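You operate a simulated robot arm through the tools that you are given. There is no shell and no other tool.

You are at the controls of a simulated robot arm. One attempt, no reset.

## Task
Put things in order on the top of the bagging bench. At the end: the brown core from the top of the bagging bench stands where the black bolt stood; the black bolt from the top of the bagging bench stands where the blue block stood; the white cup stands where the brown core stood; the blue block is in the purple tote; whatever was shut is shut again. Leave all else as you found it, and nothing knocked over.

It is judged by the outcome, as a careful person would: the job done as asked, and still so three seconds after it is handed in. It fails if anything else is knocked over, pushed out of place, dropped, spilled or broken.

## Robot
A 7-joint arm with a two-finger parallel gripper, fixed in place. Base frame: the origin is at the foot of the arm, x ahead of it, y to its left, z up; the work surface is at about z = 0. Readings come in m, rad, newtons and seconds.
With the tool pointing down near the work surface it reaches from about 0.24 to 0.62 m from the base axis. Its first joint turns from -1.152 to 1.152 rad. Payload 2.6 kg.
Tool frame: the origin (TCP) lies between the finger pads and is the grasp point; the fingertips stand 0.03 m ahead of it; z points along the fingers, y is the line along which they close. Largest opening 0.094 m; finger width 0.028, thickness 0.01; the body of the gripper, 0.05 by 0.096 m, starts 0.055 m behind the TCP.
Orientation is told as [roll, pitch, yaw] about the base's x, y, z axes, in that order, counted from this pose: with the fingers straight down and closing along the base's y, the tool's x points along the base's -x, its y along +y and its z along -z.

## Interface
- The arm moves only by the tool servo_tool. Its argument "moves" is a list of rows, each a list of 3 entries, a list of its own where there are three numbers: the shift along the tool's x, y, z in units of 300 mm (1.0 is 300 mm), then the turn, a rotation vector about the tool's x, y, z in units of 45 degrees (1.0 is 45 degrees), then the closure in counts, from 0 (fully open) to 255 (shut). In form: [[[x, y, z], [ax, ay, az], claw], ...]. A call has 1 to 20 rows; each row is the pose to reach, as a shift and turn from the pose commanded when the call began, along the tool's axes at that moment. A call with a number of a shift or a turn outside -1 to 1 is refused whole. A row lasts 0.2 s, in which the tool goes at most 0.05 m and 0.15 rad; a call with a longer step from one row to the next is refused whole, and so is a gripper value outside its range. A pose out of reach is approached as far as the arm can. The call stops where the force on the tool passes 40 N (or 10 N more than at its start, if that is more) or the arm is blocked; 0.2 s more then pass. Each finger travels about 0.072 m/s and halts on what it meets, pressing with about 22 N; the grip force reading is that of the motor and also rises with nothing between the fingers. The clock runs only during rows and for 0.2 s after the last one: add rows that repeat a pose to give the fingers time. The reply holds the time, the measured pose of the TCP, the force on the tool along the base axes, the opening and the grip force, in the units named above and with some noise, with the torque about the TCP (base axes, N m) and any sound that the robot's microphone picked up, and new pictures: "show" is both (left out), scene, wrist or none.
- Cameras (640 x 400 px; columns grow to the right, rows downward): "scene" is fixed at [0.0245, 0.4249, 0.5645]; the picture's right is [-0.86, -0.50, 0.00], its down [-0.28, 0.48, -0.83] and it looks along [0.42, -0.71, -0.56] (base axes); focal length 286 px, centre (320, 200). "wrist" rides on the gripper at [0.076, 0.014, -0.103] in the tool frame; the picture's right is [-0.18, 0.98, 0.00], its down [-0.75, -0.14, -0.64] and it looks along [-0.63, -0.12, 0.77] (tool axes); focal length 243 px, centre (320, 200). There is no depth. A picture from a camera that has moved, and an enlarged one, comes with that camera's place and axes in the base frame and with its lens.
- close_up(camera, box): a new picture of the part [left, top, right, bottom] of that camera's present view, enlarged. No time passes.
- job_done(): hands the job in; it is judged then, once.

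Nothing tells you positions but the pictures and the camera data. Unless the task says otherwise, let go and move clear before handing in.

The tools are called as name(argument=value, ...) on one line, values as JSON. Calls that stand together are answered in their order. servo_tool: Moves the arm, as the interface text tells. Its arguments: {"type":"object","properties":{"moves":{"type":"array","items":{"type":"array"}},"show":{"type":"string","enum":["both","scene","wrist","none"]}},"required":["moves"]} The other tools are called the same way: close_up (camera, box) takes an enlarged picture of a part of a camera's view; job_done () hands the job in.

At the start:

```text
time_s: 0.0
position: [0.3613, -0.0071, 0.3485]
ee_rot: [0.0, 0.0, 0.001]
wrist_force: [0.5, 0.6, 0.5]
moment: [0.01, -0.02, 0.03]
finger_gap: 0.0944
grasp_force: 0.1
```

scene: 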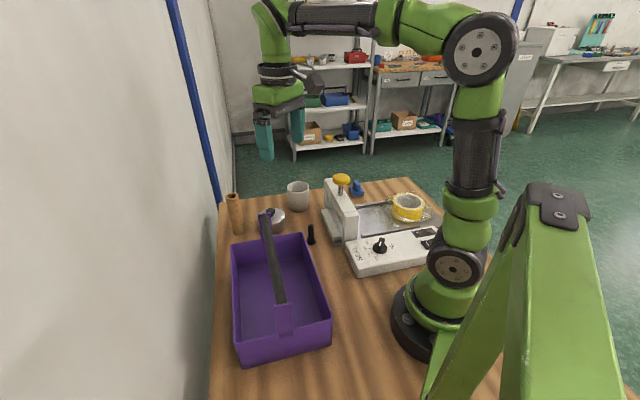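
wrist: 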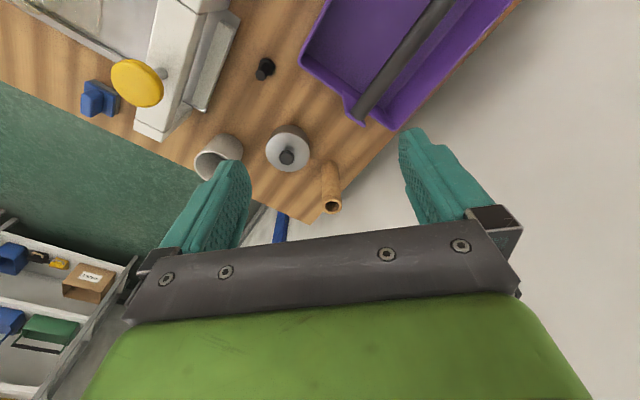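

I see a bench with a purple tote (with a handle), a brown tube (core), a lidded pot, a white cup, a black bolt, a sealing machine with a yellow knob, a blue block behind it, and a tape roll. I'll look at enlarged pictures before moving.

close_up(camera="scene", box=[210, 160, 450, 310])

close_up(camera="wrist", box=[60, 0, 380, 220])

close_up(camera="scene", box=[310, 160, 450, 280])

```text
2.67 times, centred on (330, 235) of scene
camera zoom: at [0.0245, 0.4249, 0.5645], right [-0.86, -0.5, 0.0], down [-0.28, 0.48, -0.83], along [0.42, -0.71, -0.56], focal length 763 px, centre (293, 107)
```

zoom: 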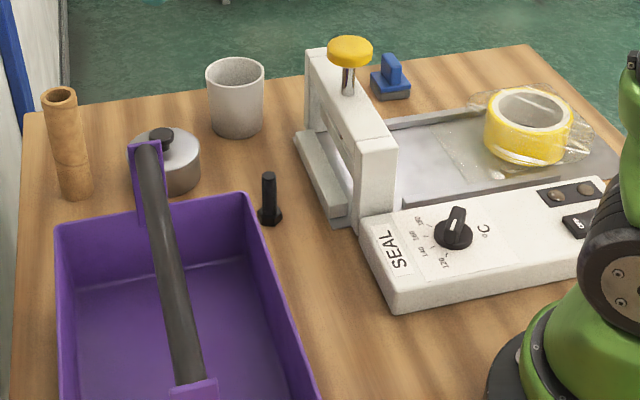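

```text
1.82 times, centred on (220, 110) of wrist
camera zoom: at [0.2852, 0.0065, 0.4502], right [0.18, 0.98, 0.0], down [0.75, -0.14, 0.64], along [0.63, -0.12, -0.77], focal length 441 px, centre (502, 364)
```

zoom: 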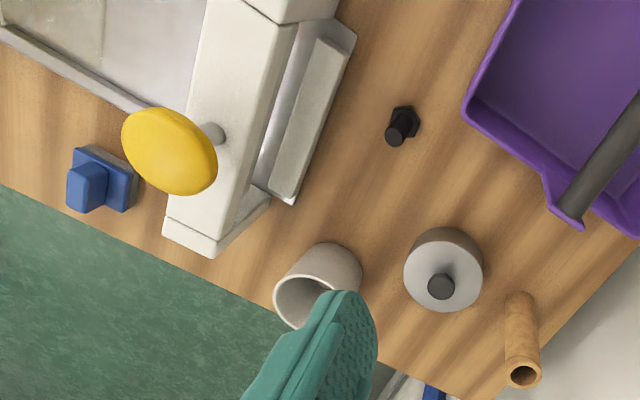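

```text
3.33 times, centred on (380, 220) of scene
camera zoom: at [0.0245, 0.4249, 0.5645], right [-0.86, -0.5, 0.0], down [-0.28, 0.48, -0.83], along [0.42, -0.71, -0.56], focal length 953 px, centre (120, 133)
```

zoom: 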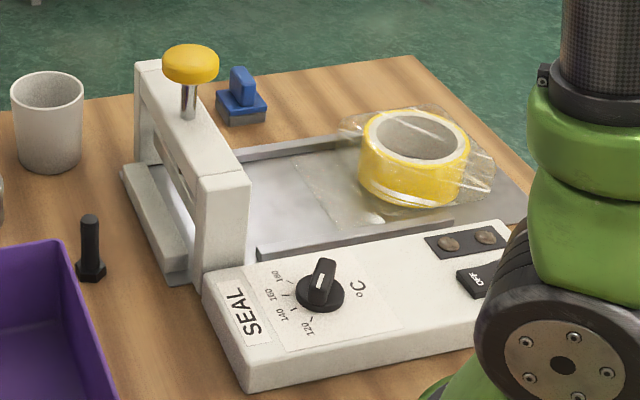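

The block (~[0.353, -0.393]), bolt (~[0.358, -0.094]), core (~[0.567, -0.022]) and cup (~[0.478, -0.21]) are located from both cameras. I will first move high over the sealer towards the blue block for a closer look.

servo_tool(moves=[[[0, -0.15, 0], [0, 0, 0], 0], [[0, -0.31, 0], [0, 0, 0], 0], [[0, -0.47, 0], [0, 0, 0], 0], [[0, -0.63, 0], [0, 0, 0], 0], [[0, -0.79, 0], [0, 0, 0], 0], [[0, -0.95, 0], [0, 0, 0], 0], [[0, -0.95, 0], [0, 0, 0], 0]], show="both")

```text
time_s: 1.6
position: [0.3634, -0.2958, 0.3469]
ee_rot: [0.0, 0.0, 0.0]
wrist_force: [0.1, -0.6, 0.5]
moment: [-0.02, -0.01, 0.0]
finger_gap: 0.0938
grasp_force: 0.0
camera wrist: at [0.2862, -0.2813, 0.4497], right [0.18, 0.98, 0.0], down [0.75, -0.14, 0.64], along [0.63, -0.12, -0.77], focal length 243 px, centre (320, 200)
```

scene: 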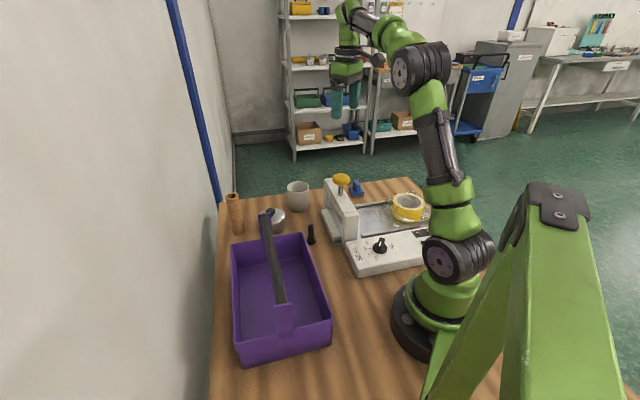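
wrist: 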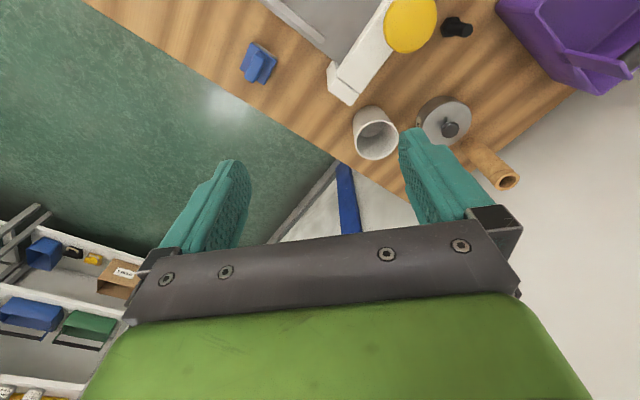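

close_up(camera="wrist", box=[200, 0, 360, 100])

close_up(camera="wrist", box=[330, 80, 530, 205])

```text
4.00 times, centred on (280, 50) of wrist
camera zoom: at [0.2862, -0.2813, 0.4497], right [0.18, 0.98, 0.0], down [0.75, -0.14, 0.64], along [0.63, -0.12, -0.77], focal length 970 px, centre (480, 800)
```

zoom: 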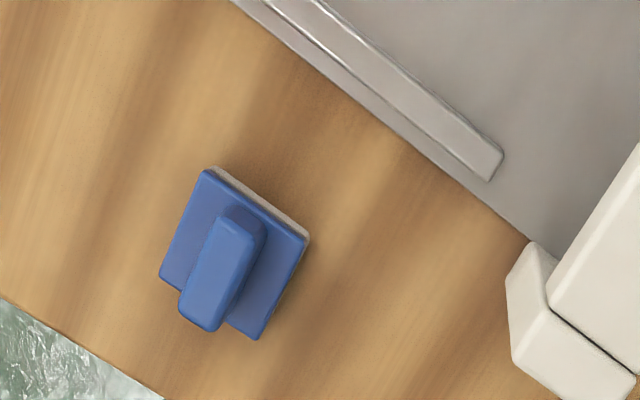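

```text
3.20 times, centred on (430, 142) of wrist
camera zoom: at [0.2862, -0.2813, 0.4497], right [0.18, 0.98, 0.0], down [0.75, -0.14, 0.64], along [0.63, -0.12, -0.77], focal length 776 px, centre (-32, 384)
```

zoom: 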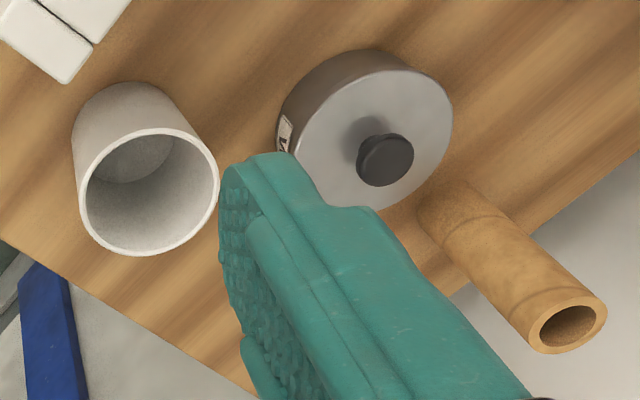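

The block's ridge runs along about -45°, centre ~[0.348, -0.391]; the cup is empty. I'll turn the tool so the fingers straddle the ridge and come down to z ≈ 0.20 above it, then check.

servo_tool(moves=[[[0.008, -0.054, 0.08], [0, 0, 0.163], 0], [[0.017, -0.107, 0.16], [0, 0, 0.327], 0], [[0.025, -0.161, 0.245], [0, 0, 0.49], 0], [[0.033, -0.215, 0.327], [0, 0, 0.653], 0], [[0.042, -0.268, 0.408], [0, 0, 0.817], 0], [[0.05, -0.322, 0.49], [0, 0, 0.98], 0], [[0.05, -0.322, 0.49], [0, 0, 0.98], 0]], show="both")

```text
time_s: 3.2
position: [0.3473, -0.3911, 0.201]
ee_rot: [0.0, -0.001, -0.773]
wrist_force: [0.1, 0.8, 0.0]
moment: [-0.02, -0.02, -0.01]
finger_gap: 0.0939
grasp_force: 0.1
camera wrist: at [0.3018, -0.3272, 0.3028], right [0.82, 0.58, 0.0], down [0.44, -0.63, 0.64], along [0.37, -0.52, -0.77], focal length 243 px, centre (320, 200)
```

scene: 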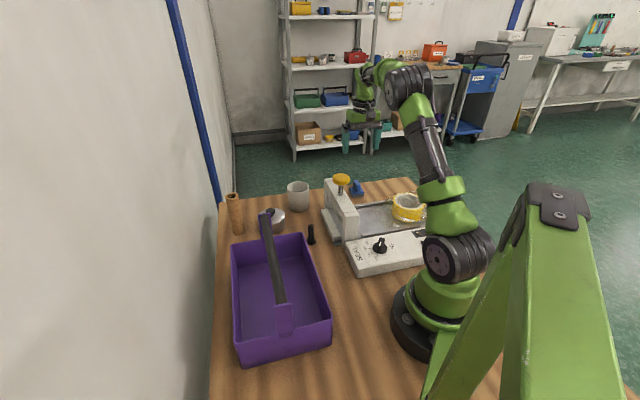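
wrist: 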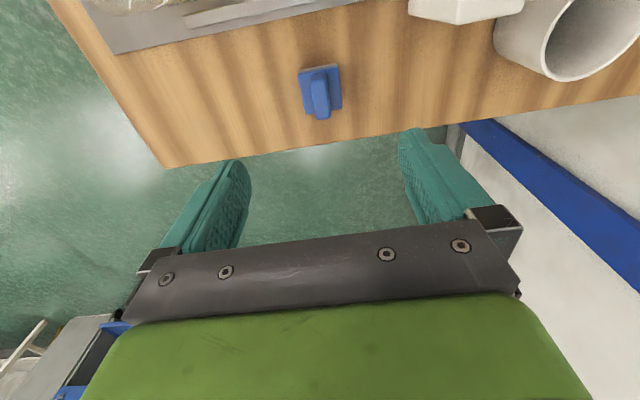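

close_up(camera="wrist", box=[270, 50, 370, 130])

```text
5.00 times, centred on (320, 90) of wrist
camera zoom: at [0.3018, -0.3272, 0.3028], right [0.82, 0.58, 0.0], down [0.44, -0.63, 0.64], along [0.37, -0.52, -0.77], focal length 1213 px, centre (320, 750)
```

zoom: 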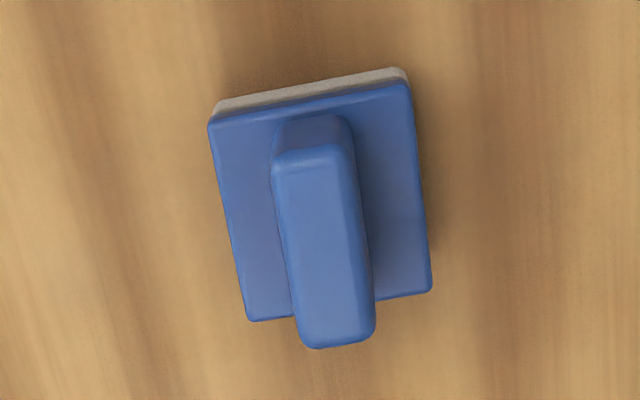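

The tool is centred above the block's ridge and well aligned. I'll descend to z ≈ 0.058 with the fingers open and check the picture.

servo_tool(moves=[[[0, 0, 0.12], [0, 0, 0.03], 0], [[0, 0, 0.24], [0, 0, 0.03], 0], [[0, 0, 0.36], [0, 0, 0.03], 0], [[0, 0, 0.43], [0, 0, 0.03], 0], [[0, 0, 0.475], [0, 0, 0.03], 0], [[0, 0, 0.475], [0, 0, 0.03], 0]], show="both")

```text
time_s: 4.6
position: [0.3476, -0.3877, 0.0575]
ee_rot: [0.0, 0.0, -0.794]
wrist_force: [0.4, 0.4, -0.3]
moment: [-0.01, 0.0, 0.0]
finger_gap: 0.0939
grasp_force: 0.1
camera wrist: at [0.3034, -0.3238, 0.1606], right [0.83, 0.56, 0.0], down [0.43, -0.64, 0.64], along [0.36, -0.53, -0.77], focal length 243 px, centre (320, 200)
```

scene: 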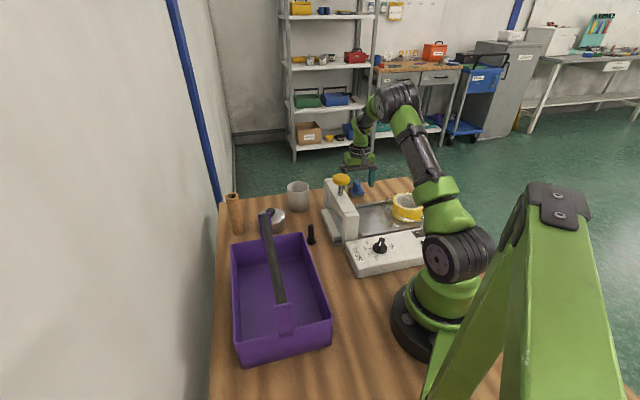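
wrist: 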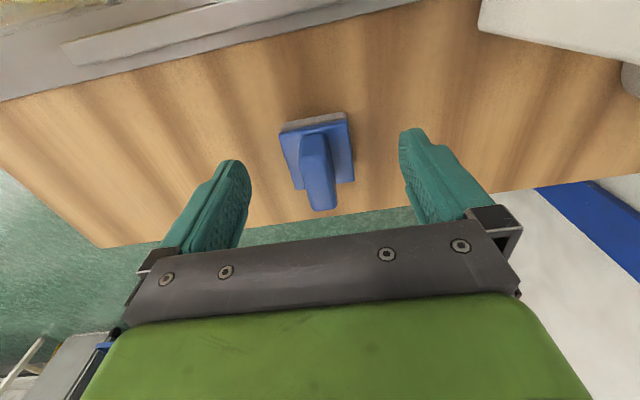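

The ridge sits between the fingers, with the fingertips above the bench. I'll close the gripper on it.

servo_tool(moves=[[[0, 0, 0], [0, 0, 0], 120], [[0, 0, 0], [0, 0, 0], 200], [[0, 0, 0], [0, 0, 0], 255], [[0, 0, 0], [0, 0, 0], 255], [[0, 0, 0], [0, 0, 0], 255], [[0, 0, 0], [0, 0, 0], 255]], show="wrist")

```text
time_s: 6.0
position: [0.347, -0.3873, 0.0592]
ee_rot: [0.001, 0.001, -0.794]
wrist_force: [0.0, -0.1, -0.2]
moment: [-0.01, 0.0, -0.01]
finger_gap: 0.016
grasp_force: 21.8
camera wrist: at [0.3034, -0.3239, 0.161], right [0.83, 0.56, 0.0], down [0.43, -0.64, 0.64], along [0.36, -0.53, -0.77], focal length 243 px, centre (320, 200)
```

wrist: 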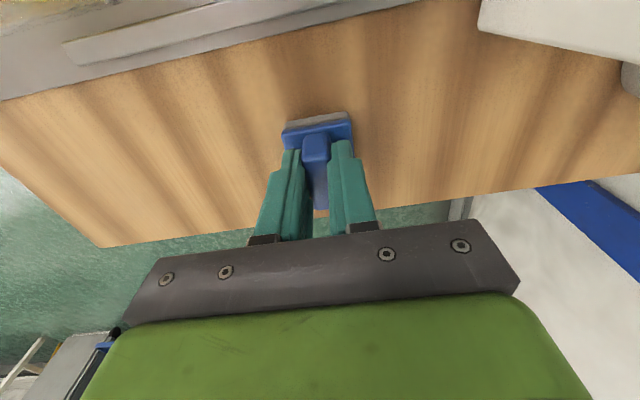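

The grip holds at a 16 mm gap. I'll lift straight up to z ≈ 0.34.

servo_tool(moves=[[[0, 0, -0.06], [0, 0, 0], 255], [[0, 0, -0.18], [0, 0, 0], 255], [[0, 0, -0.33], [0, 0, 0], 255], [[0, 0, -0.48], [0, 0, 0], 255], [[0, 0, -0.63], [0, 0, 0], 255], [[0, 0, -0.78], [0, 0, 0], 255], [[0, 0, -0.92], [0, 0, 0], 255], [[0, 0, -0.92], [0, 0, 0], 255]], show="both")

```text
time_s: 7.8
position: [0.346, -0.3869, 0.3345]
ee_rot: [0.002, -0.001, -0.795]
wrist_force: [0.5, -0.8, -1.0]
moment: [-0.02, 0.0, 0.01]
finger_gap: 0.0159
grasp_force: 21.8
camera wrist: at [0.3023, -0.3225, 0.4365], right [0.83, 0.56, 0.0], down [0.43, -0.64, 0.64], along [0.36, -0.53, -0.77], focal length 243 px, centre (320, 200)
```

scene: 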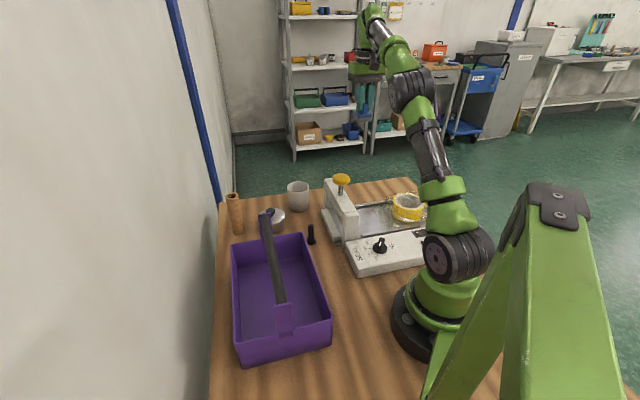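
wrist: 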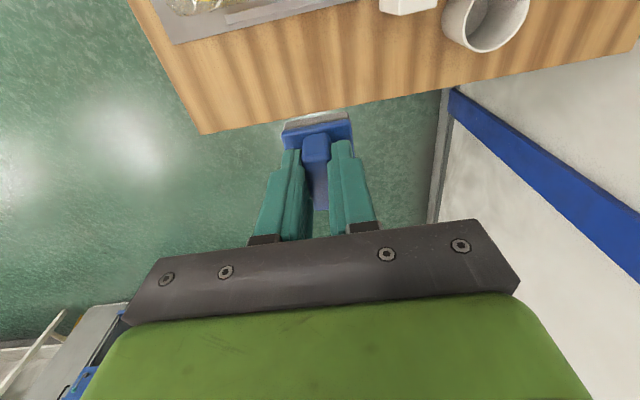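

The block is held. I'll carry it high over the sealer towards the tote, unwinding the yaw on the way.

servo_tool(moves=[[[0.107, 0.089, 0], [0, 0, -0.165], 255], [[0.214, 0.179, 0], [0, 0, -0.33], 255], [[0.321, 0.268, 0], [0, 0, -0.495], 255], [[0.428, 0.357, 0], [0, 0, -0.66], 255], [[0.535, 0.447, 0], [0, 0, -0.825], 255], [[0.642, 0.536, 0], [0, 0, -0.99], 255], [[0.642, 0.536, 0], [0, 0, -0.99], 255]], show="wrist")

```text
time_s: 9.4
position: [0.3267, -0.1365, 0.3335]
ee_rot: [0.001, 0.0, -0.015]
wrist_force: [-0.3, -0.1, -0.5]
moment: [0.02, -0.01, -0.02]
finger_gap: 0.0161
grasp_force: 22.8
camera wrist: at [0.2505, -0.1217, 0.4364], right [0.2, 0.98, 0.0], down [0.75, -0.15, 0.64], along [0.63, -0.13, -0.77], focal length 243 px, centre (320, 200)
```

wrist: 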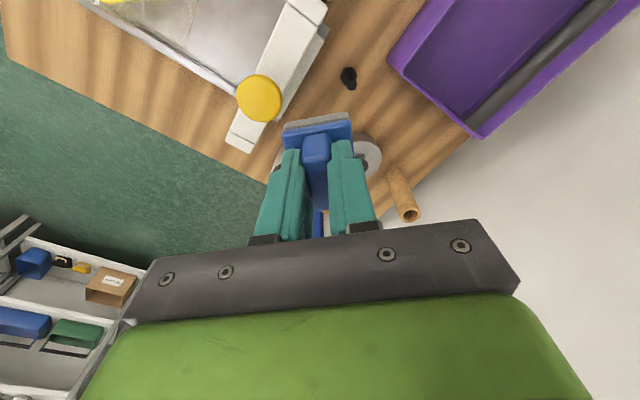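

Still held. Next I bring it above the near half of the tote, with the tool turned so the gripper's slim side faces the handle.

servo_tool(moves=[[[0.013, 0.111, 0], [0, 0, -0.163], 255], [[0.026, 0.222, 0], [0, 0, -0.327], 255], [[0.038, 0.333, 0], [0, 0, -0.49], 255], [[0.051, 0.444, 0], [0, 0, -0.653], 255], [[0.064, 0.556, 0], [0, 0, -0.817], 255], [[0.077, 0.667, 0], [0, 0, -0.98], 255], [[0.077, 0.667, 0], [0, 0, -0.98], 255]], show="both")

```text
time_s: 11.0
position: [0.305, 0.0613, 0.3355]
ee_rot: [0.0, 0.0, 0.755]
wrist_force: [0.0, -0.1, -0.4]
moment: [0.0, 0.03, -0.04]
finger_gap: 0.016
grasp_force: 22.3
camera wrist: at [0.2391, 0.019, 0.4376], right [-0.54, 0.84, 0.0], down [0.65, 0.41, 0.64], along [0.54, 0.35, -0.77], focal length 243 px, centre (320, 200)
```

scene: 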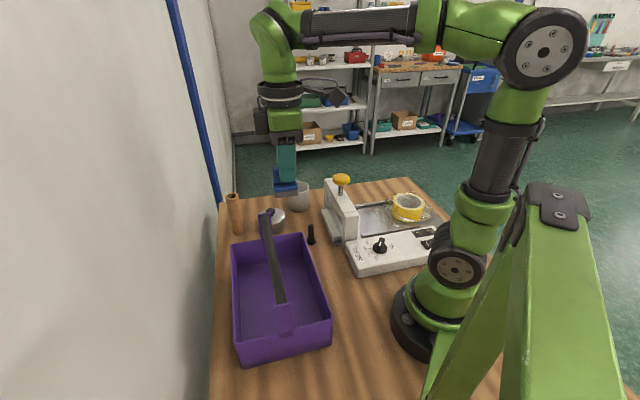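
wrist: 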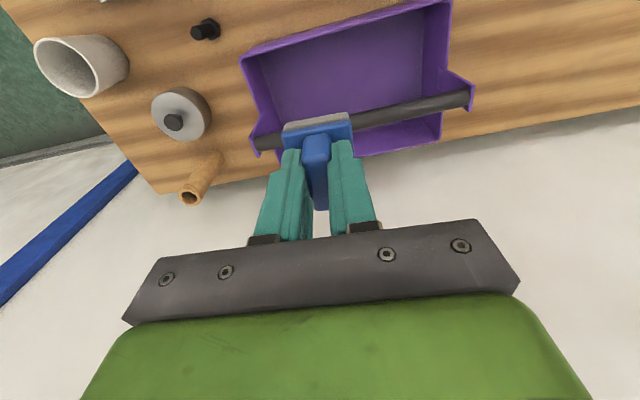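

close_up(camera="scene", box=[220, 70, 350, 210])

close_up(camera="wrist", box=[220, 0, 490, 170])

```text
2.86 times, centred on (285, 140) of scene
camera zoom: at [0.0245, 0.4249, 0.5645], right [-0.86, -0.5, 0.0], down [-0.28, 0.48, -0.83], along [0.42, -0.71, -0.56], focal length 817 px, centre (420, 371)
```

zoom: 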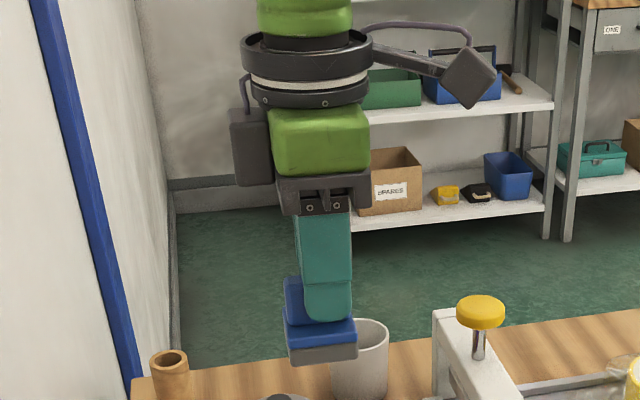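

```text
2.35 times, centred on (355, 85) of wrist
camera zoom: at [0.2391, 0.019, 0.4376], right [-0.54, 0.84, 0.0], down [0.65, 0.41, 0.64], along [0.54, 0.35, -0.77], focal length 571 px, centre (238, 471)
```

zoom: 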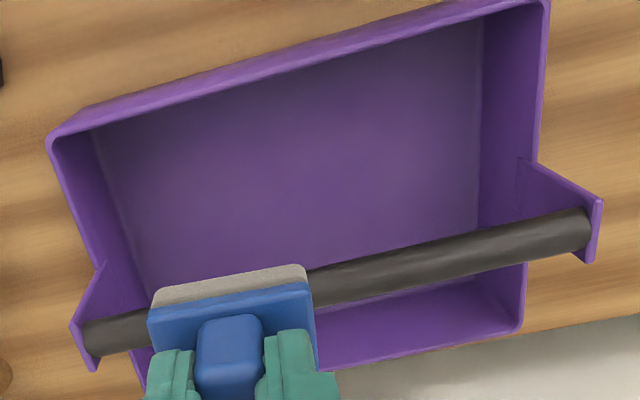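

There is a small box on the gripper's back side that would meet the tote's handle (at z ≈ 0.15) if I went in vertically. I'll lean the tool 15° away from the handle before going down.

servo_tool(moves=[[[0.013, -0.013, 0], [0, -0.111, -0.015], 255], [[0.026, -0.025, 0], [0, -0.222, -0.03], 255], [[0.04, -0.038, 0], [0, -0.333, -0.046], 255], [[0.04, -0.038, 0], [0, -0.333, -0.046], 255], [[0.04, -0.038, 0], [0, -0.333, -0.046], 255]], show="both")

```text
time_s: 12.2
position: [0.3049, 0.0437, 0.3345]
ee_rot: [-0.006, -0.261, 0.79]
wrist_force: [0.0, -0.8, -0.1]
moment: [-0.01, 0.0, -0.03]
finger_gap: 0.016
grasp_force: 21.5
camera wrist: at [0.2234, -0.0165, 0.4133], right [-0.57, 0.82, 0.04], down [0.49, 0.3, 0.82], along [0.65, 0.49, -0.58], focal length 243 px, centre (320, 200)
```

scene: 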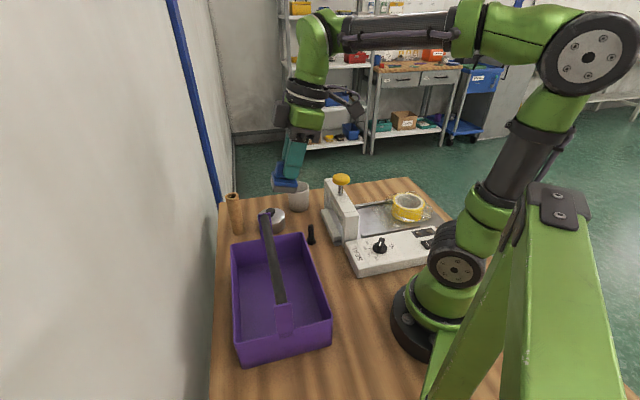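
wrist: 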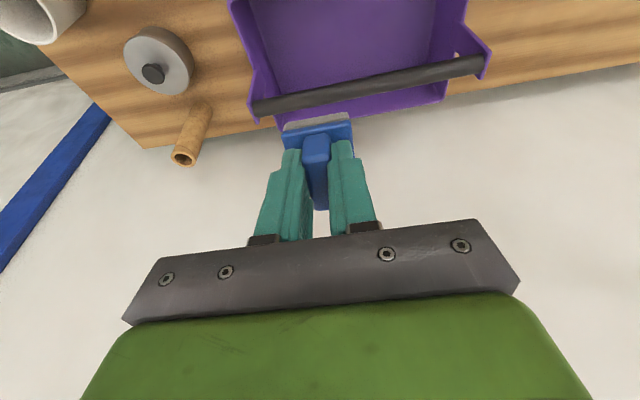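

The tool leans away from the handle as planned. I'll go down vertically to about z = 0.19 and look again.

servo_tool(moves=[[[0.031, 0, 0.116], [0, 0, 0], 255], [[0.062, 0, 0.232], [0, 0, 0], 255], [[0.093, 0, 0.348], [0, 0, 0], 255], [[0.124, 0, 0.464], [0, 0, 0], 255], [[0.124, 0, 0.464], [0, 0, 0], 255]], show="both")

```text
time_s: 13.4
position: [0.3051, 0.043, 0.19]
ee_rot: [-0.006, -0.262, 0.791]
wrist_force: [0.1, 0.7, 0.1]
moment: [-0.02, -0.02, -0.01]
finger_gap: 0.016
grasp_force: 21.9
camera wrist: at [0.2234, -0.0176, 0.2682], right [-0.57, 0.82, 0.04], down [0.49, 0.3, 0.82], along [0.65, 0.49, -0.58], focal length 243 px, centre (320, 200)
```

scene: 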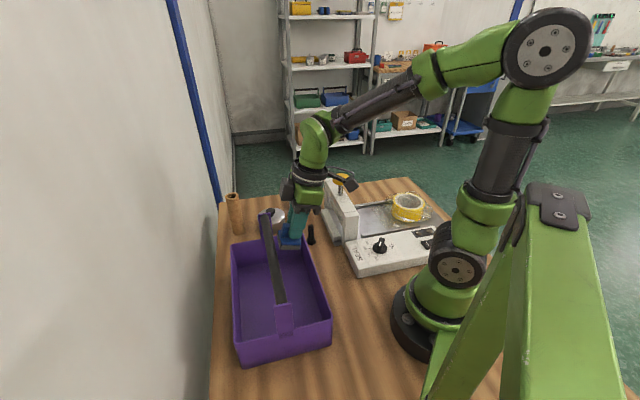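
wrist: 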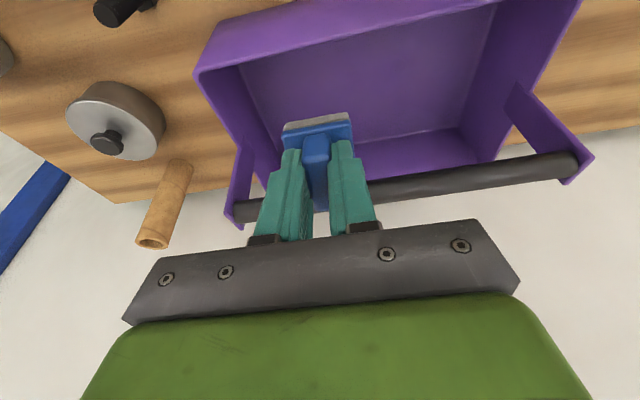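

Block, rim and handle look well clear of each other. Continuing down to z ≈ 0.10.

servo_tool(moves=[[[0.026, 0, 0.097], [0, 0, 0], 255], [[0.052, 0, 0.193], [0, 0, 0], 255], [[0.078, 0, 0.29], [0, 0, 0], 255], [[0.078, 0, 0.29], [0, 0, 0], 255]], show="both")

close_up(camera="scene", box=[220, 180, 350, 290])

```text
time_s: 14.4
position: [0.3078, 0.044, 0.0995]
ee_rot: [-0.005, -0.261, 0.791]
wrist_force: [0.1, 0.0, -1.7]
moment: [-0.03, -0.02, 0.0]
finger_gap: 0.016
grasp_force: 21.7
camera wrist: at [0.2253, -0.0178, 0.1779], right [-0.57, 0.82, 0.04], down [0.49, 0.3, 0.82], along [0.65, 0.49, -0.58], focal length 243 px, centre (320, 200)
```

scene: 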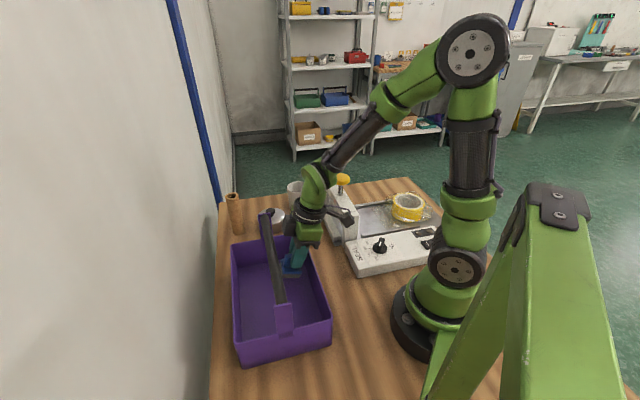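
wrist: 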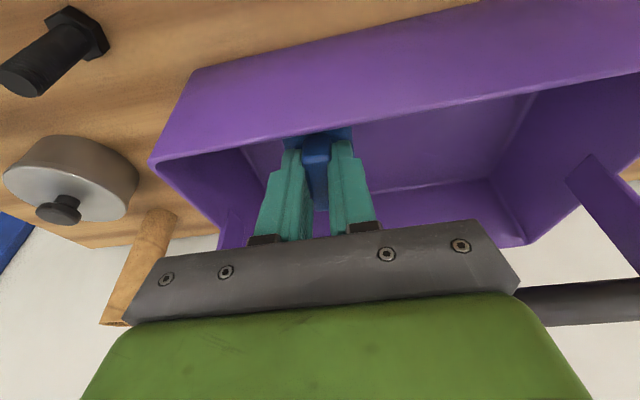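

```text
3.64 times, centred on (285, 235) of scene
camera zoom: at [0.0245, 0.4249, 0.5645], right [-0.86, -0.5, 0.0], down [-0.28, 0.48, -0.83], along [0.42, -0.71, -0.56], focal length 1040 px, centre (447, 73)
```

zoom: 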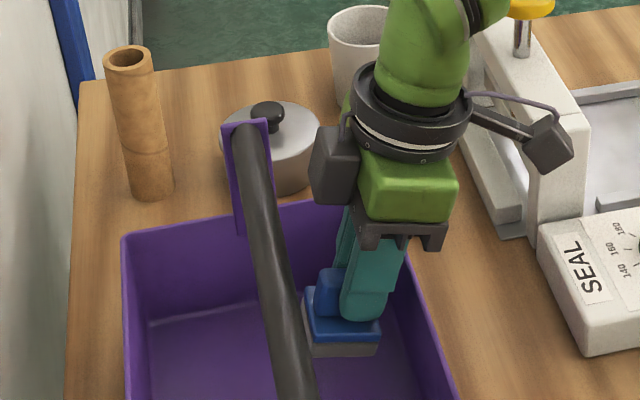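

servo_tool(moves=[[[0.013, 0, 0.048], [0, 0, 0], 255], [[0.025, 0, 0.093], [0, 0, 0], 255], [[0.025, 0, 0.093], [0, 0, 0], 255]], show="none")

close_up(camera="scene", box=[220, 180, 350, 290])

```text
time_s: 15.2
position: [0.3072, 0.0454, 0.071]
ee_rot: [-0.006, -0.262, 0.79]
wrist_force: [-0.3, -0.9, -0.5]
moment: [0.03, -0.01, -0.02]
finger_gap: 0.0161
grasp_force: 21.8
```

```text
3.64 times, centred on (285, 235) of scene
camera zoom: at [0.0245, 0.4249, 0.5645], right [-0.86, -0.5, 0.0], down [-0.28, 0.48, -0.83], along [0.42, -0.71, -0.56], focal length 1040 px, centre (447, 73)
```

zoom: 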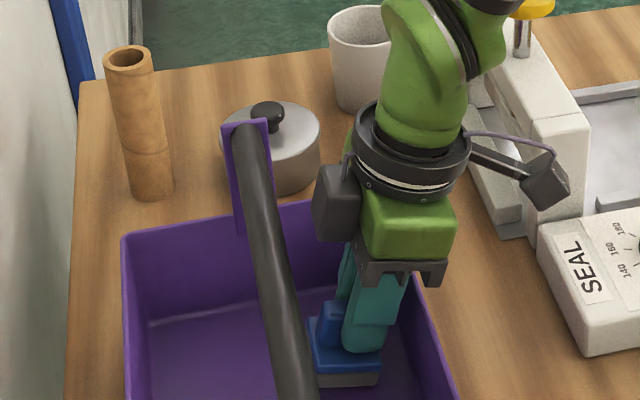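

servo_tool(moves=[[[0.003, 0, 0.0115], [0, 0, 0], 255], [[0.003, 0, 0.0115], [0, 0, 0], 255]], show="none")

```text
time_s: 15.8
position: [0.3072, 0.0433, 0.0679]
ee_rot: [-0.005, -0.263, 0.79]
wrist_force: [-0.5, 0.5, 0.1]
moment: [0.02, -0.01, -0.02]
finger_gap: 0.0157
grasp_force: 21.7
```

servo_tool(moves=[[[0.0026, 0, 0.0097], [0, 0, 0], 255], [[0.0026, 0, 0.0097], [0, 0, 0], 255]], show="none")

```text
time_s: 16.4
position: [0.3064, 0.0437, 0.0652]
ee_rot: [-0.004, -0.265, 0.792]
wrist_force: [-5.4, 0.7, 19.9]
moment: [-0.06, 0.35, -0.03]
finger_gap: 0.0158
grasp_force: 21.7
```

The block's lower edge has met the tote floor (20 N up). I'll ease off a touch, then open the fingers slowly.

servo_tool(moves=[[[-0.001, 0, -0.0038], [0, 0, 0], 255], [[-0.001, 0, -0.0038], [0, 0, 0], 255]], show="none")

```text
time_s: 17.0
position: [0.3067, 0.0427, 0.0658]
ee_rot: [-0.003, -0.261, 0.792]
wrist_force: [0.4, -0.6, -0.4]
moment: [-0.01, -0.02, 0.0]
finger_gap: 0.0157
grasp_force: 21.7
```

servo_tool(moves=[[[0, 0, 0], [0, 0, 0], 212], [[0, 0, 0], [0, 0, 0], 207], [[0, 0, 0], [0, 0, 0], 200], [[0, 0, 0], [0, 0, 0], 190], [[0, 0, 0], [0, 0, 0], 150], [[0, 0, 0], [0, 0, 0], 100], [[0, 0, 0], [0, 0, 0], 100]], show="both")

close_up(camera="scene", box=[220, 180, 350, 290])

```text
time_s: 18.6
position: [0.3076, 0.0432, 0.066]
ee_rot: [-0.005, -0.261, 0.791]
wrist_force: [-1.4, 0.4, -0.5]
moment: [0.02, 0.03, 0.0]
finger_gap: 0.0572
grasp_force: 0.1
camera wrist: at [0.2252, -0.0173, 0.1451], right [-0.57, 0.82, 0.04], down [0.49, 0.3, 0.82], along [0.65, 0.49, -0.58], focal length 243 px, centre (320, 200)
```

scene: 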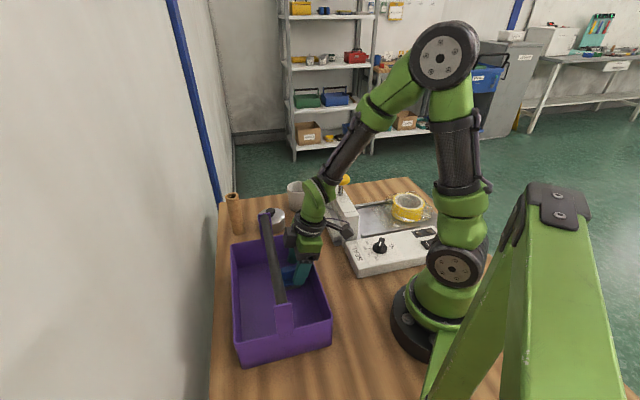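
wrist: 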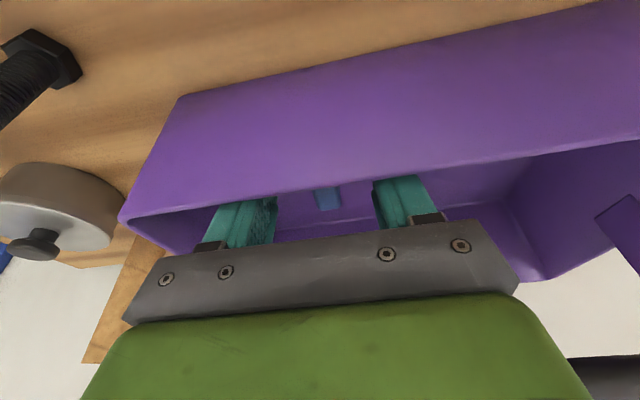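

```text
3.64 times, centred on (285, 235) of scene
camera zoom: at [0.0245, 0.4249, 0.5645], right [-0.86, -0.5, 0.0], down [-0.28, 0.48, -0.83], along [0.42, -0.71, -0.56], focal length 1040 px, centre (447, 73)
```

zoom: 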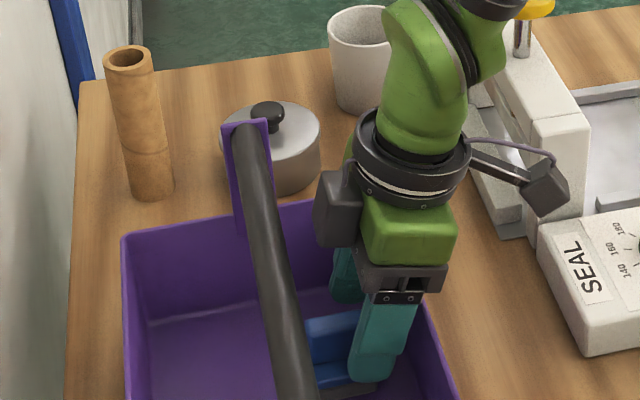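

Released. Now straight up out of the tote.

servo_tool(moves=[[[-0.0173, 0, -0.064], [0, 0, 0], 100], [[-0.052, 0, -0.193], [0, 0, 0], 100], [[-0.087, 0, -0.325], [0, 0, 0], 100], [[-0.125, 0, -0.467], [0, 0, 0], 100], [[-0.164, 0, -0.61], [0, 0, 0], 100], [[-0.202, 0, -0.753], [0, 0, 0], 100], [[-0.202, 0, -0.753], [0, 0, 0], 100]], show="both")

close_up(camera="scene", box=[220, 180, 350, 290])

```text
time_s: 20.2
position: [0.3044, 0.0426, 0.2987]
ee_rot: [-0.006, -0.262, 0.79]
wrist_force: [0.2, 0.7, -0.5]
moment: [0.01, 0.01, -0.02]
finger_gap: 0.0575
grasp_force: 0.0
camera wrist: at [0.2226, -0.0186, 0.3786], right [-0.57, 0.82, 0.04], down [0.49, 0.3, 0.82], along [0.65, 0.49, -0.58], focal length 243 px, centre (320, 200)
```

scene: 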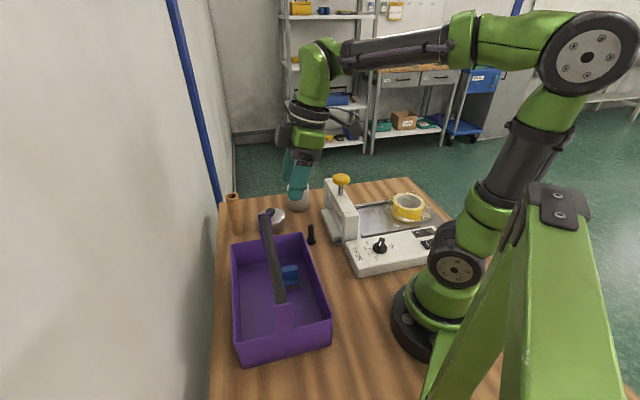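
wrist: 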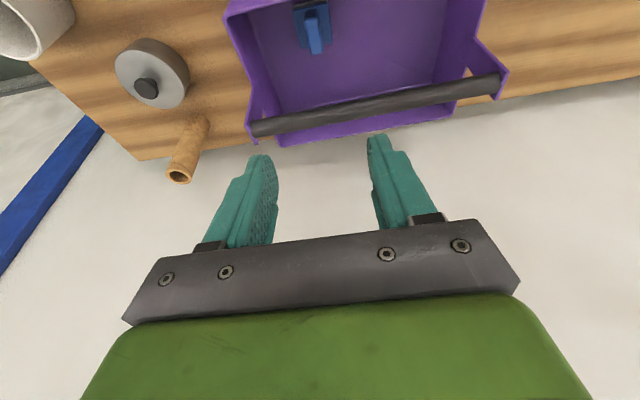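

```text
3.64 times, centred on (285, 235) of scene
camera zoom: at [0.0245, 0.4249, 0.5645], right [-0.86, -0.5, 0.0], down [-0.28, 0.48, -0.83], along [0.42, -0.71, -0.56], focal length 1040 px, centre (447, 73)
```

zoom: 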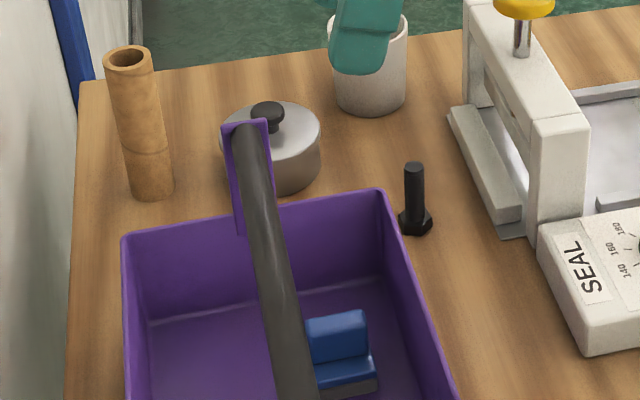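

The blue block stands upright on the tote floor. Next I level the tool again and head for the bolt.

servo_tool(moves=[[[0, 0, -0.02], [0, 0.111, 0], 100], [[0, 0, -0.04], [0, 0.222, 0], 100], [[0, 0, -0.06], [0, 0.333, 0], 100], [[0, 0, -0.06], [0, 0.333, 0], 100]], show="wrist")

```text
time_s: 21.2
position: [0.3027, 0.0402, 0.318]
ee_rot: [-0.004, 0.001, 0.791]
wrist_force: [-0.3, -0.2, -0.6]
moment: [0.05, -0.01, 0.0]
finger_gap: 0.0572
grasp_force: 0.1
camera wrist: at [0.2367, -0.0031, 0.4191], right [-0.57, 0.82, -0.01], down [0.63, 0.44, 0.64], along [0.53, 0.36, -0.77], focal length 243 px, centre (320, 200)
```

wrist: 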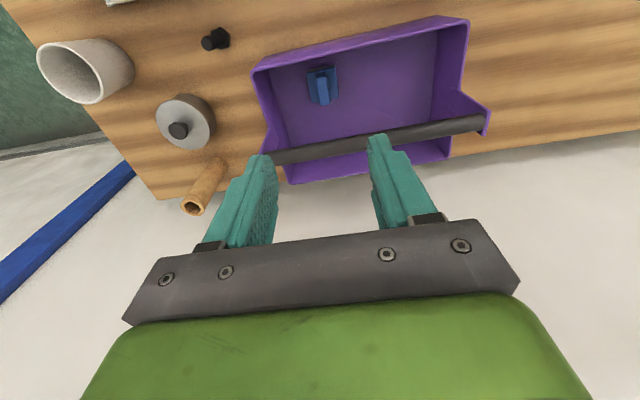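

servo_tool(moves=[[[0.031, -0.074, 0], [0, 0, 0.163], 100], [[0.063, -0.148, 0], [0, 0, 0.327], 100], [[0.094, -0.222, 0], [0, 0, 0.49], 100], [[0.126, -0.296, 0], [0, 0, 0.653], 100], [[0.157, -0.37, 0], [0, 0, 0.817], 100], [[0.189, -0.444, 0], [0, 0, 0.98], 100], [[0.189, -0.444, 0], [0, 0, 0.98], 100]], show="wrist")

```text
time_s: 22.8
position: [0.3574, -0.0926, 0.3177]
ee_rot: [-0.005, -0.002, 0.017]
wrist_force: [0.4, -0.1, 0.2]
moment: [-0.01, 0.02, 0.0]
finger_gap: 0.057
grasp_force: 0.2
camera wrist: at [0.2798, -0.0806, 0.4189], right [0.17, 0.99, 0.0], down [0.75, -0.13, 0.64], along [0.64, -0.11, -0.76], focal length 243 px, centre (320, 200)
```

wrist: 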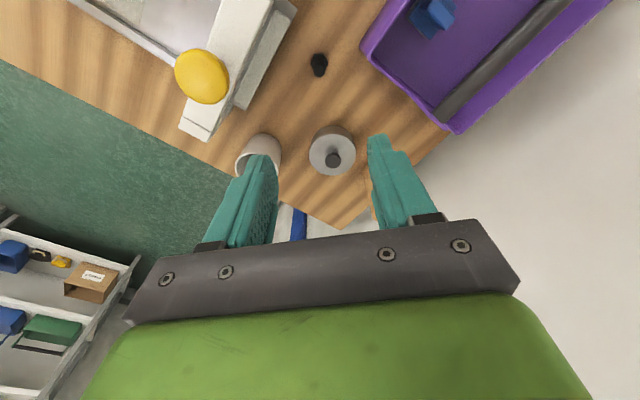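

servo_tool(moves=[[[0, 0, 0.055], [0, 0, 0.163], 100], [[0, 0, 0.11], [0, 0, 0.327], 100], [[0, 0, 0.164], [0, 0, 0.49], 100], [[0, 0, 0.219], [0, 0, 0.653], 100], [[0, 0, 0.273], [0, 0, 0.817], 100], [[0, 0, 0.327], [0, 0, 0.977], 100], [[0, 0, 0.327], [0, 0, 0.977], 100]], show="wrist")

close_up(camera="wrist", box=[270, 60, 370, 140])

```text
time_s: 24.4
position: [0.3569, -0.0929, 0.2193]
ee_rot: [-0.001, -0.003, -0.75]
wrist_force: [-0.3, 0.4, 0.9]
moment: [-0.03, 0.01, -0.03]
finger_gap: 0.057
grasp_force: 0.0
camera wrist: at [0.3098, -0.031, 0.3215], right [0.8, 0.59, 0.0], down [0.45, -0.61, 0.65], along [0.38, -0.52, -0.76], focal length 243 px, centre (320, 200)
```

wrist: 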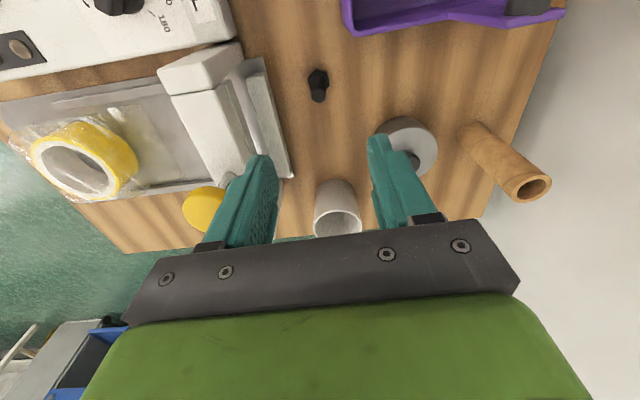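

```text
5.00 times, centred on (320, 100) of wrist
camera zoom: at [0.3098, -0.031, 0.3215], right [0.8, 0.59, 0.0], down [0.45, -0.61, 0.65], along [0.38, -0.52, -0.76], focal length 1213 px, centre (320, 700)
```

zoom: 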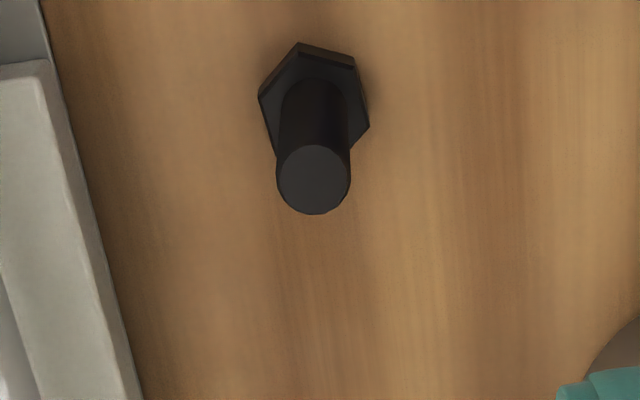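

The bolt stands within 3 mm of the tool axis at about [0.356, -0.0955], with the jaw bar of the sealer ~5 cm to its side. I'll narrow the opening a bit and descend to z ≈ 0.047.

servo_tool(moves=[[[-0.004, -0.007, 0.12], [0, 0, 0], 130], [[-0.004, -0.007, 0.25], [0, 0, 0], 130], [[-0.004, -0.007, 0.38], [0, 0, 0], 130], [[-0.004, -0.007, 0.48], [0, 0, 0], 130], [[-0.004, -0.007, 0.55], [0, 0, 0], 130], [[-0.004, -0.007, 0.574], [0, 0, 0], 130], [[-0.004, -0.007, 0.574], [0, 0, 0], 130]], show="both")

close_up(camera="scene", box=[260, 170, 380, 270])

```text
time_s: 26.0
position: [0.3582, -0.0965, 0.0478]
ee_rot: [0.001, -0.003, -0.749]
wrist_force: [0.3, 0.5, -0.4]
moment: [0.01, 0.01, 0.0]
finger_gap: 0.0459
grasp_force: 0.0
camera wrist: at [0.3113, -0.0345, 0.1495], right [0.8, 0.6, 0.0], down [0.45, -0.61, 0.65], along [0.38, -0.52, -0.76], focal length 243 px, centre (320, 200)
```

scene: 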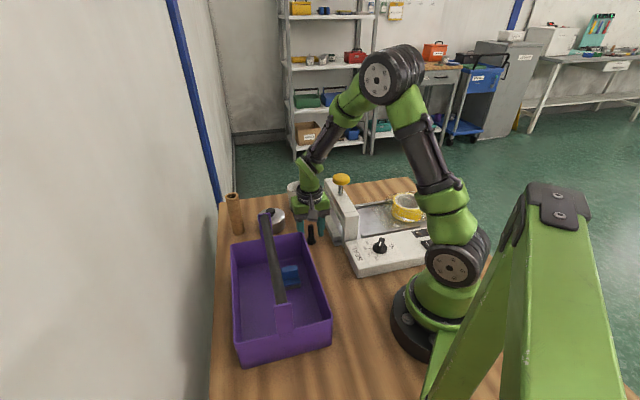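
wrist: 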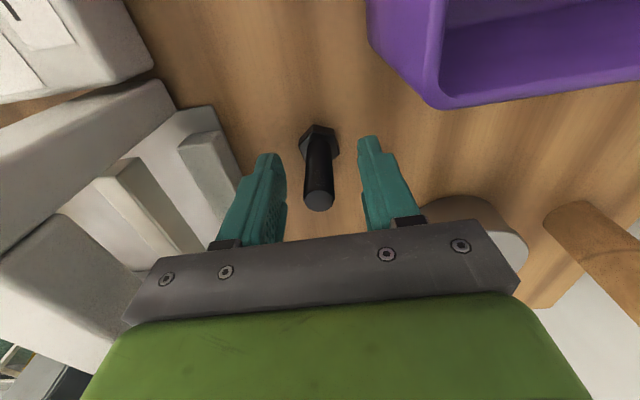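

```text
4.00 times, centred on (320, 220) of scene
camera zoom: at [0.0245, 0.4249, 0.5645], right [-0.86, -0.5, 0.0], down [-0.28, 0.48, -0.83], along [0.42, -0.71, -0.56], focal length 1144 px, centre (320, 120)
```

zoom: 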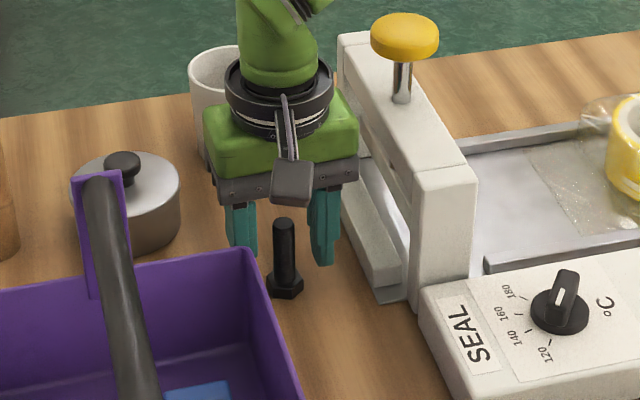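

The bolt shaft is centred between the fingers. Closing on it.

servo_tool(moves=[[[0, 0, 0], [0, 0, 0], 190], [[0, 0, 0], [0, 0, 0], 255], [[0, 0, 0], [0, 0, 0], 255], [[0, 0, 0], [0, 0, 0], 255], [[0, 0, 0], [0, 0, 0], 255]], show="wrist")

```text
time_s: 27.2
position: [0.3601, -0.098, 0.0479]
ee_rot: [-0.001, -0.005, -0.746]
wrist_force: [-0.5, 0.2, -0.2]
moment: [-0.03, 0.01, -0.04]
finger_gap: 0.0151
grasp_force: 22.4
camera wrist: at [0.3113, -0.0345, 0.1499], right [0.8, 0.6, 0.0], down [0.45, -0.61, 0.65], along [0.39, -0.52, -0.76], focal length 243 px, centre (320, 200)
```

wrist: 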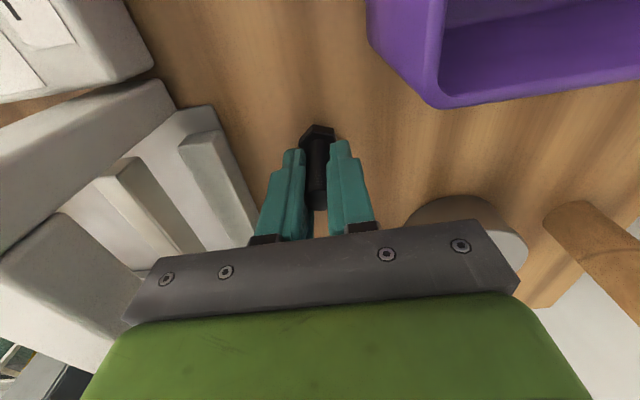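

Bolt gripped (15 mm gap). Lifting straight up, clear of the sealer's knob height.

servo_tool(moves=[[[0, 0, -0.05], [0, 0, 0], 255], [[0, 0, -0.15], [0, 0, 0], 255], [[0, 0, -0.3], [0, 0, 0], 255], [[0, 0, -0.45], [0, 0, 0], 255], [[0, 0, -0.6], [0, 0, 0], 255], [[0, 0, -0.75], [0, 0, 0], 255], [[0, 0, -0.907], [0, 0, 0], 255], [[0, 0, -0.907], [0, 0, 0], 255]], show="both")

```text
time_s: 29.0
position: [0.357, -0.0939, 0.3206]
ee_rot: [0.0, -0.005, -0.746]
wrist_force: [-0.8, -0.7, -1.3]
moment: [0.02, 0.03, -0.01]
finger_gap: 0.0146
grasp_force: 21.8
camera wrist: at [0.3094, -0.0323, 0.4228], right [0.8, 0.6, 0.0], down [0.46, -0.61, 0.65], along [0.39, -0.52, -0.76], focal length 243 px, centre (320, 200)
```

scene: 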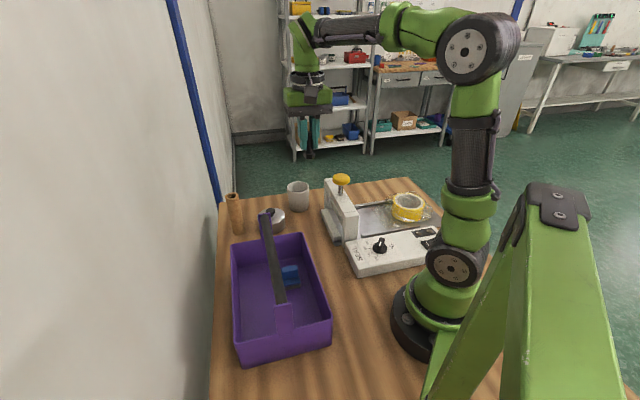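
wrist: 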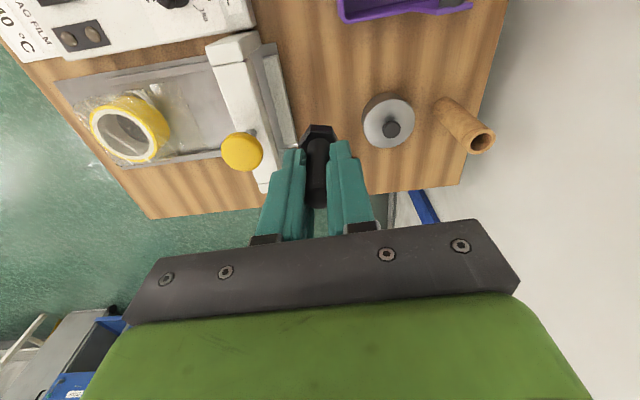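

Held. Carrying it over to where the block stood.

servo_tool(moves=[[[-0.093, -0.106, 0], [0, 0, 0], 255], [[-0.186, -0.212, 0], [0, 0, 0], 255], [[-0.279, -0.318, 0], [0, 0, 0], 255], [[-0.372, -0.424, 0], [0, 0, 0], 255], [[-0.465, -0.53, 0], [0, 0, 0], 255], [[-0.558, -0.636, 0], [0, 0, 0], 255], [[-0.651, -0.741, 0], [0, 0, 0], 255], [[-0.651, -0.741, 0], [0, 0, 0], 255]], show="both")

```text
time_s: 30.8
position: [0.3505, -0.3897, 0.3206]
ee_rot: [0.0, -0.003, -0.748]
wrist_force: [0.1, 0.6, -1.2]
moment: [0.0, -0.01, 0.0]
finger_gap: 0.0148
grasp_force: 22.2
camera wrist: at [0.302, -0.3265, 0.4226], right [0.8, 0.6, 0.0], down [0.46, -0.61, 0.64], along [0.39, -0.52, -0.76], focal length 243 px, centre (320, 200)
```

scene: 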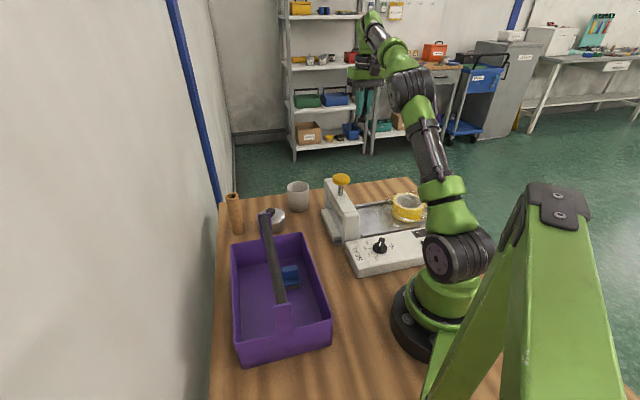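
wrist: 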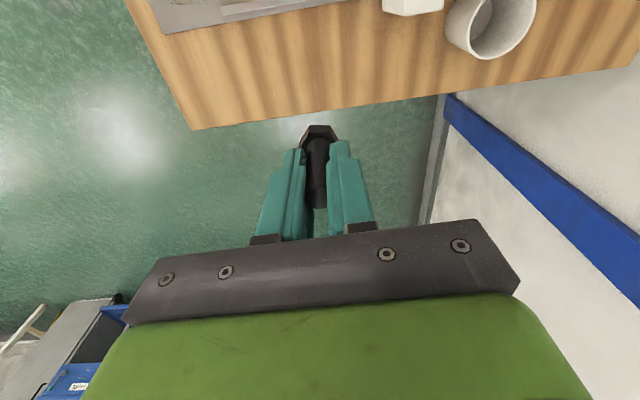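

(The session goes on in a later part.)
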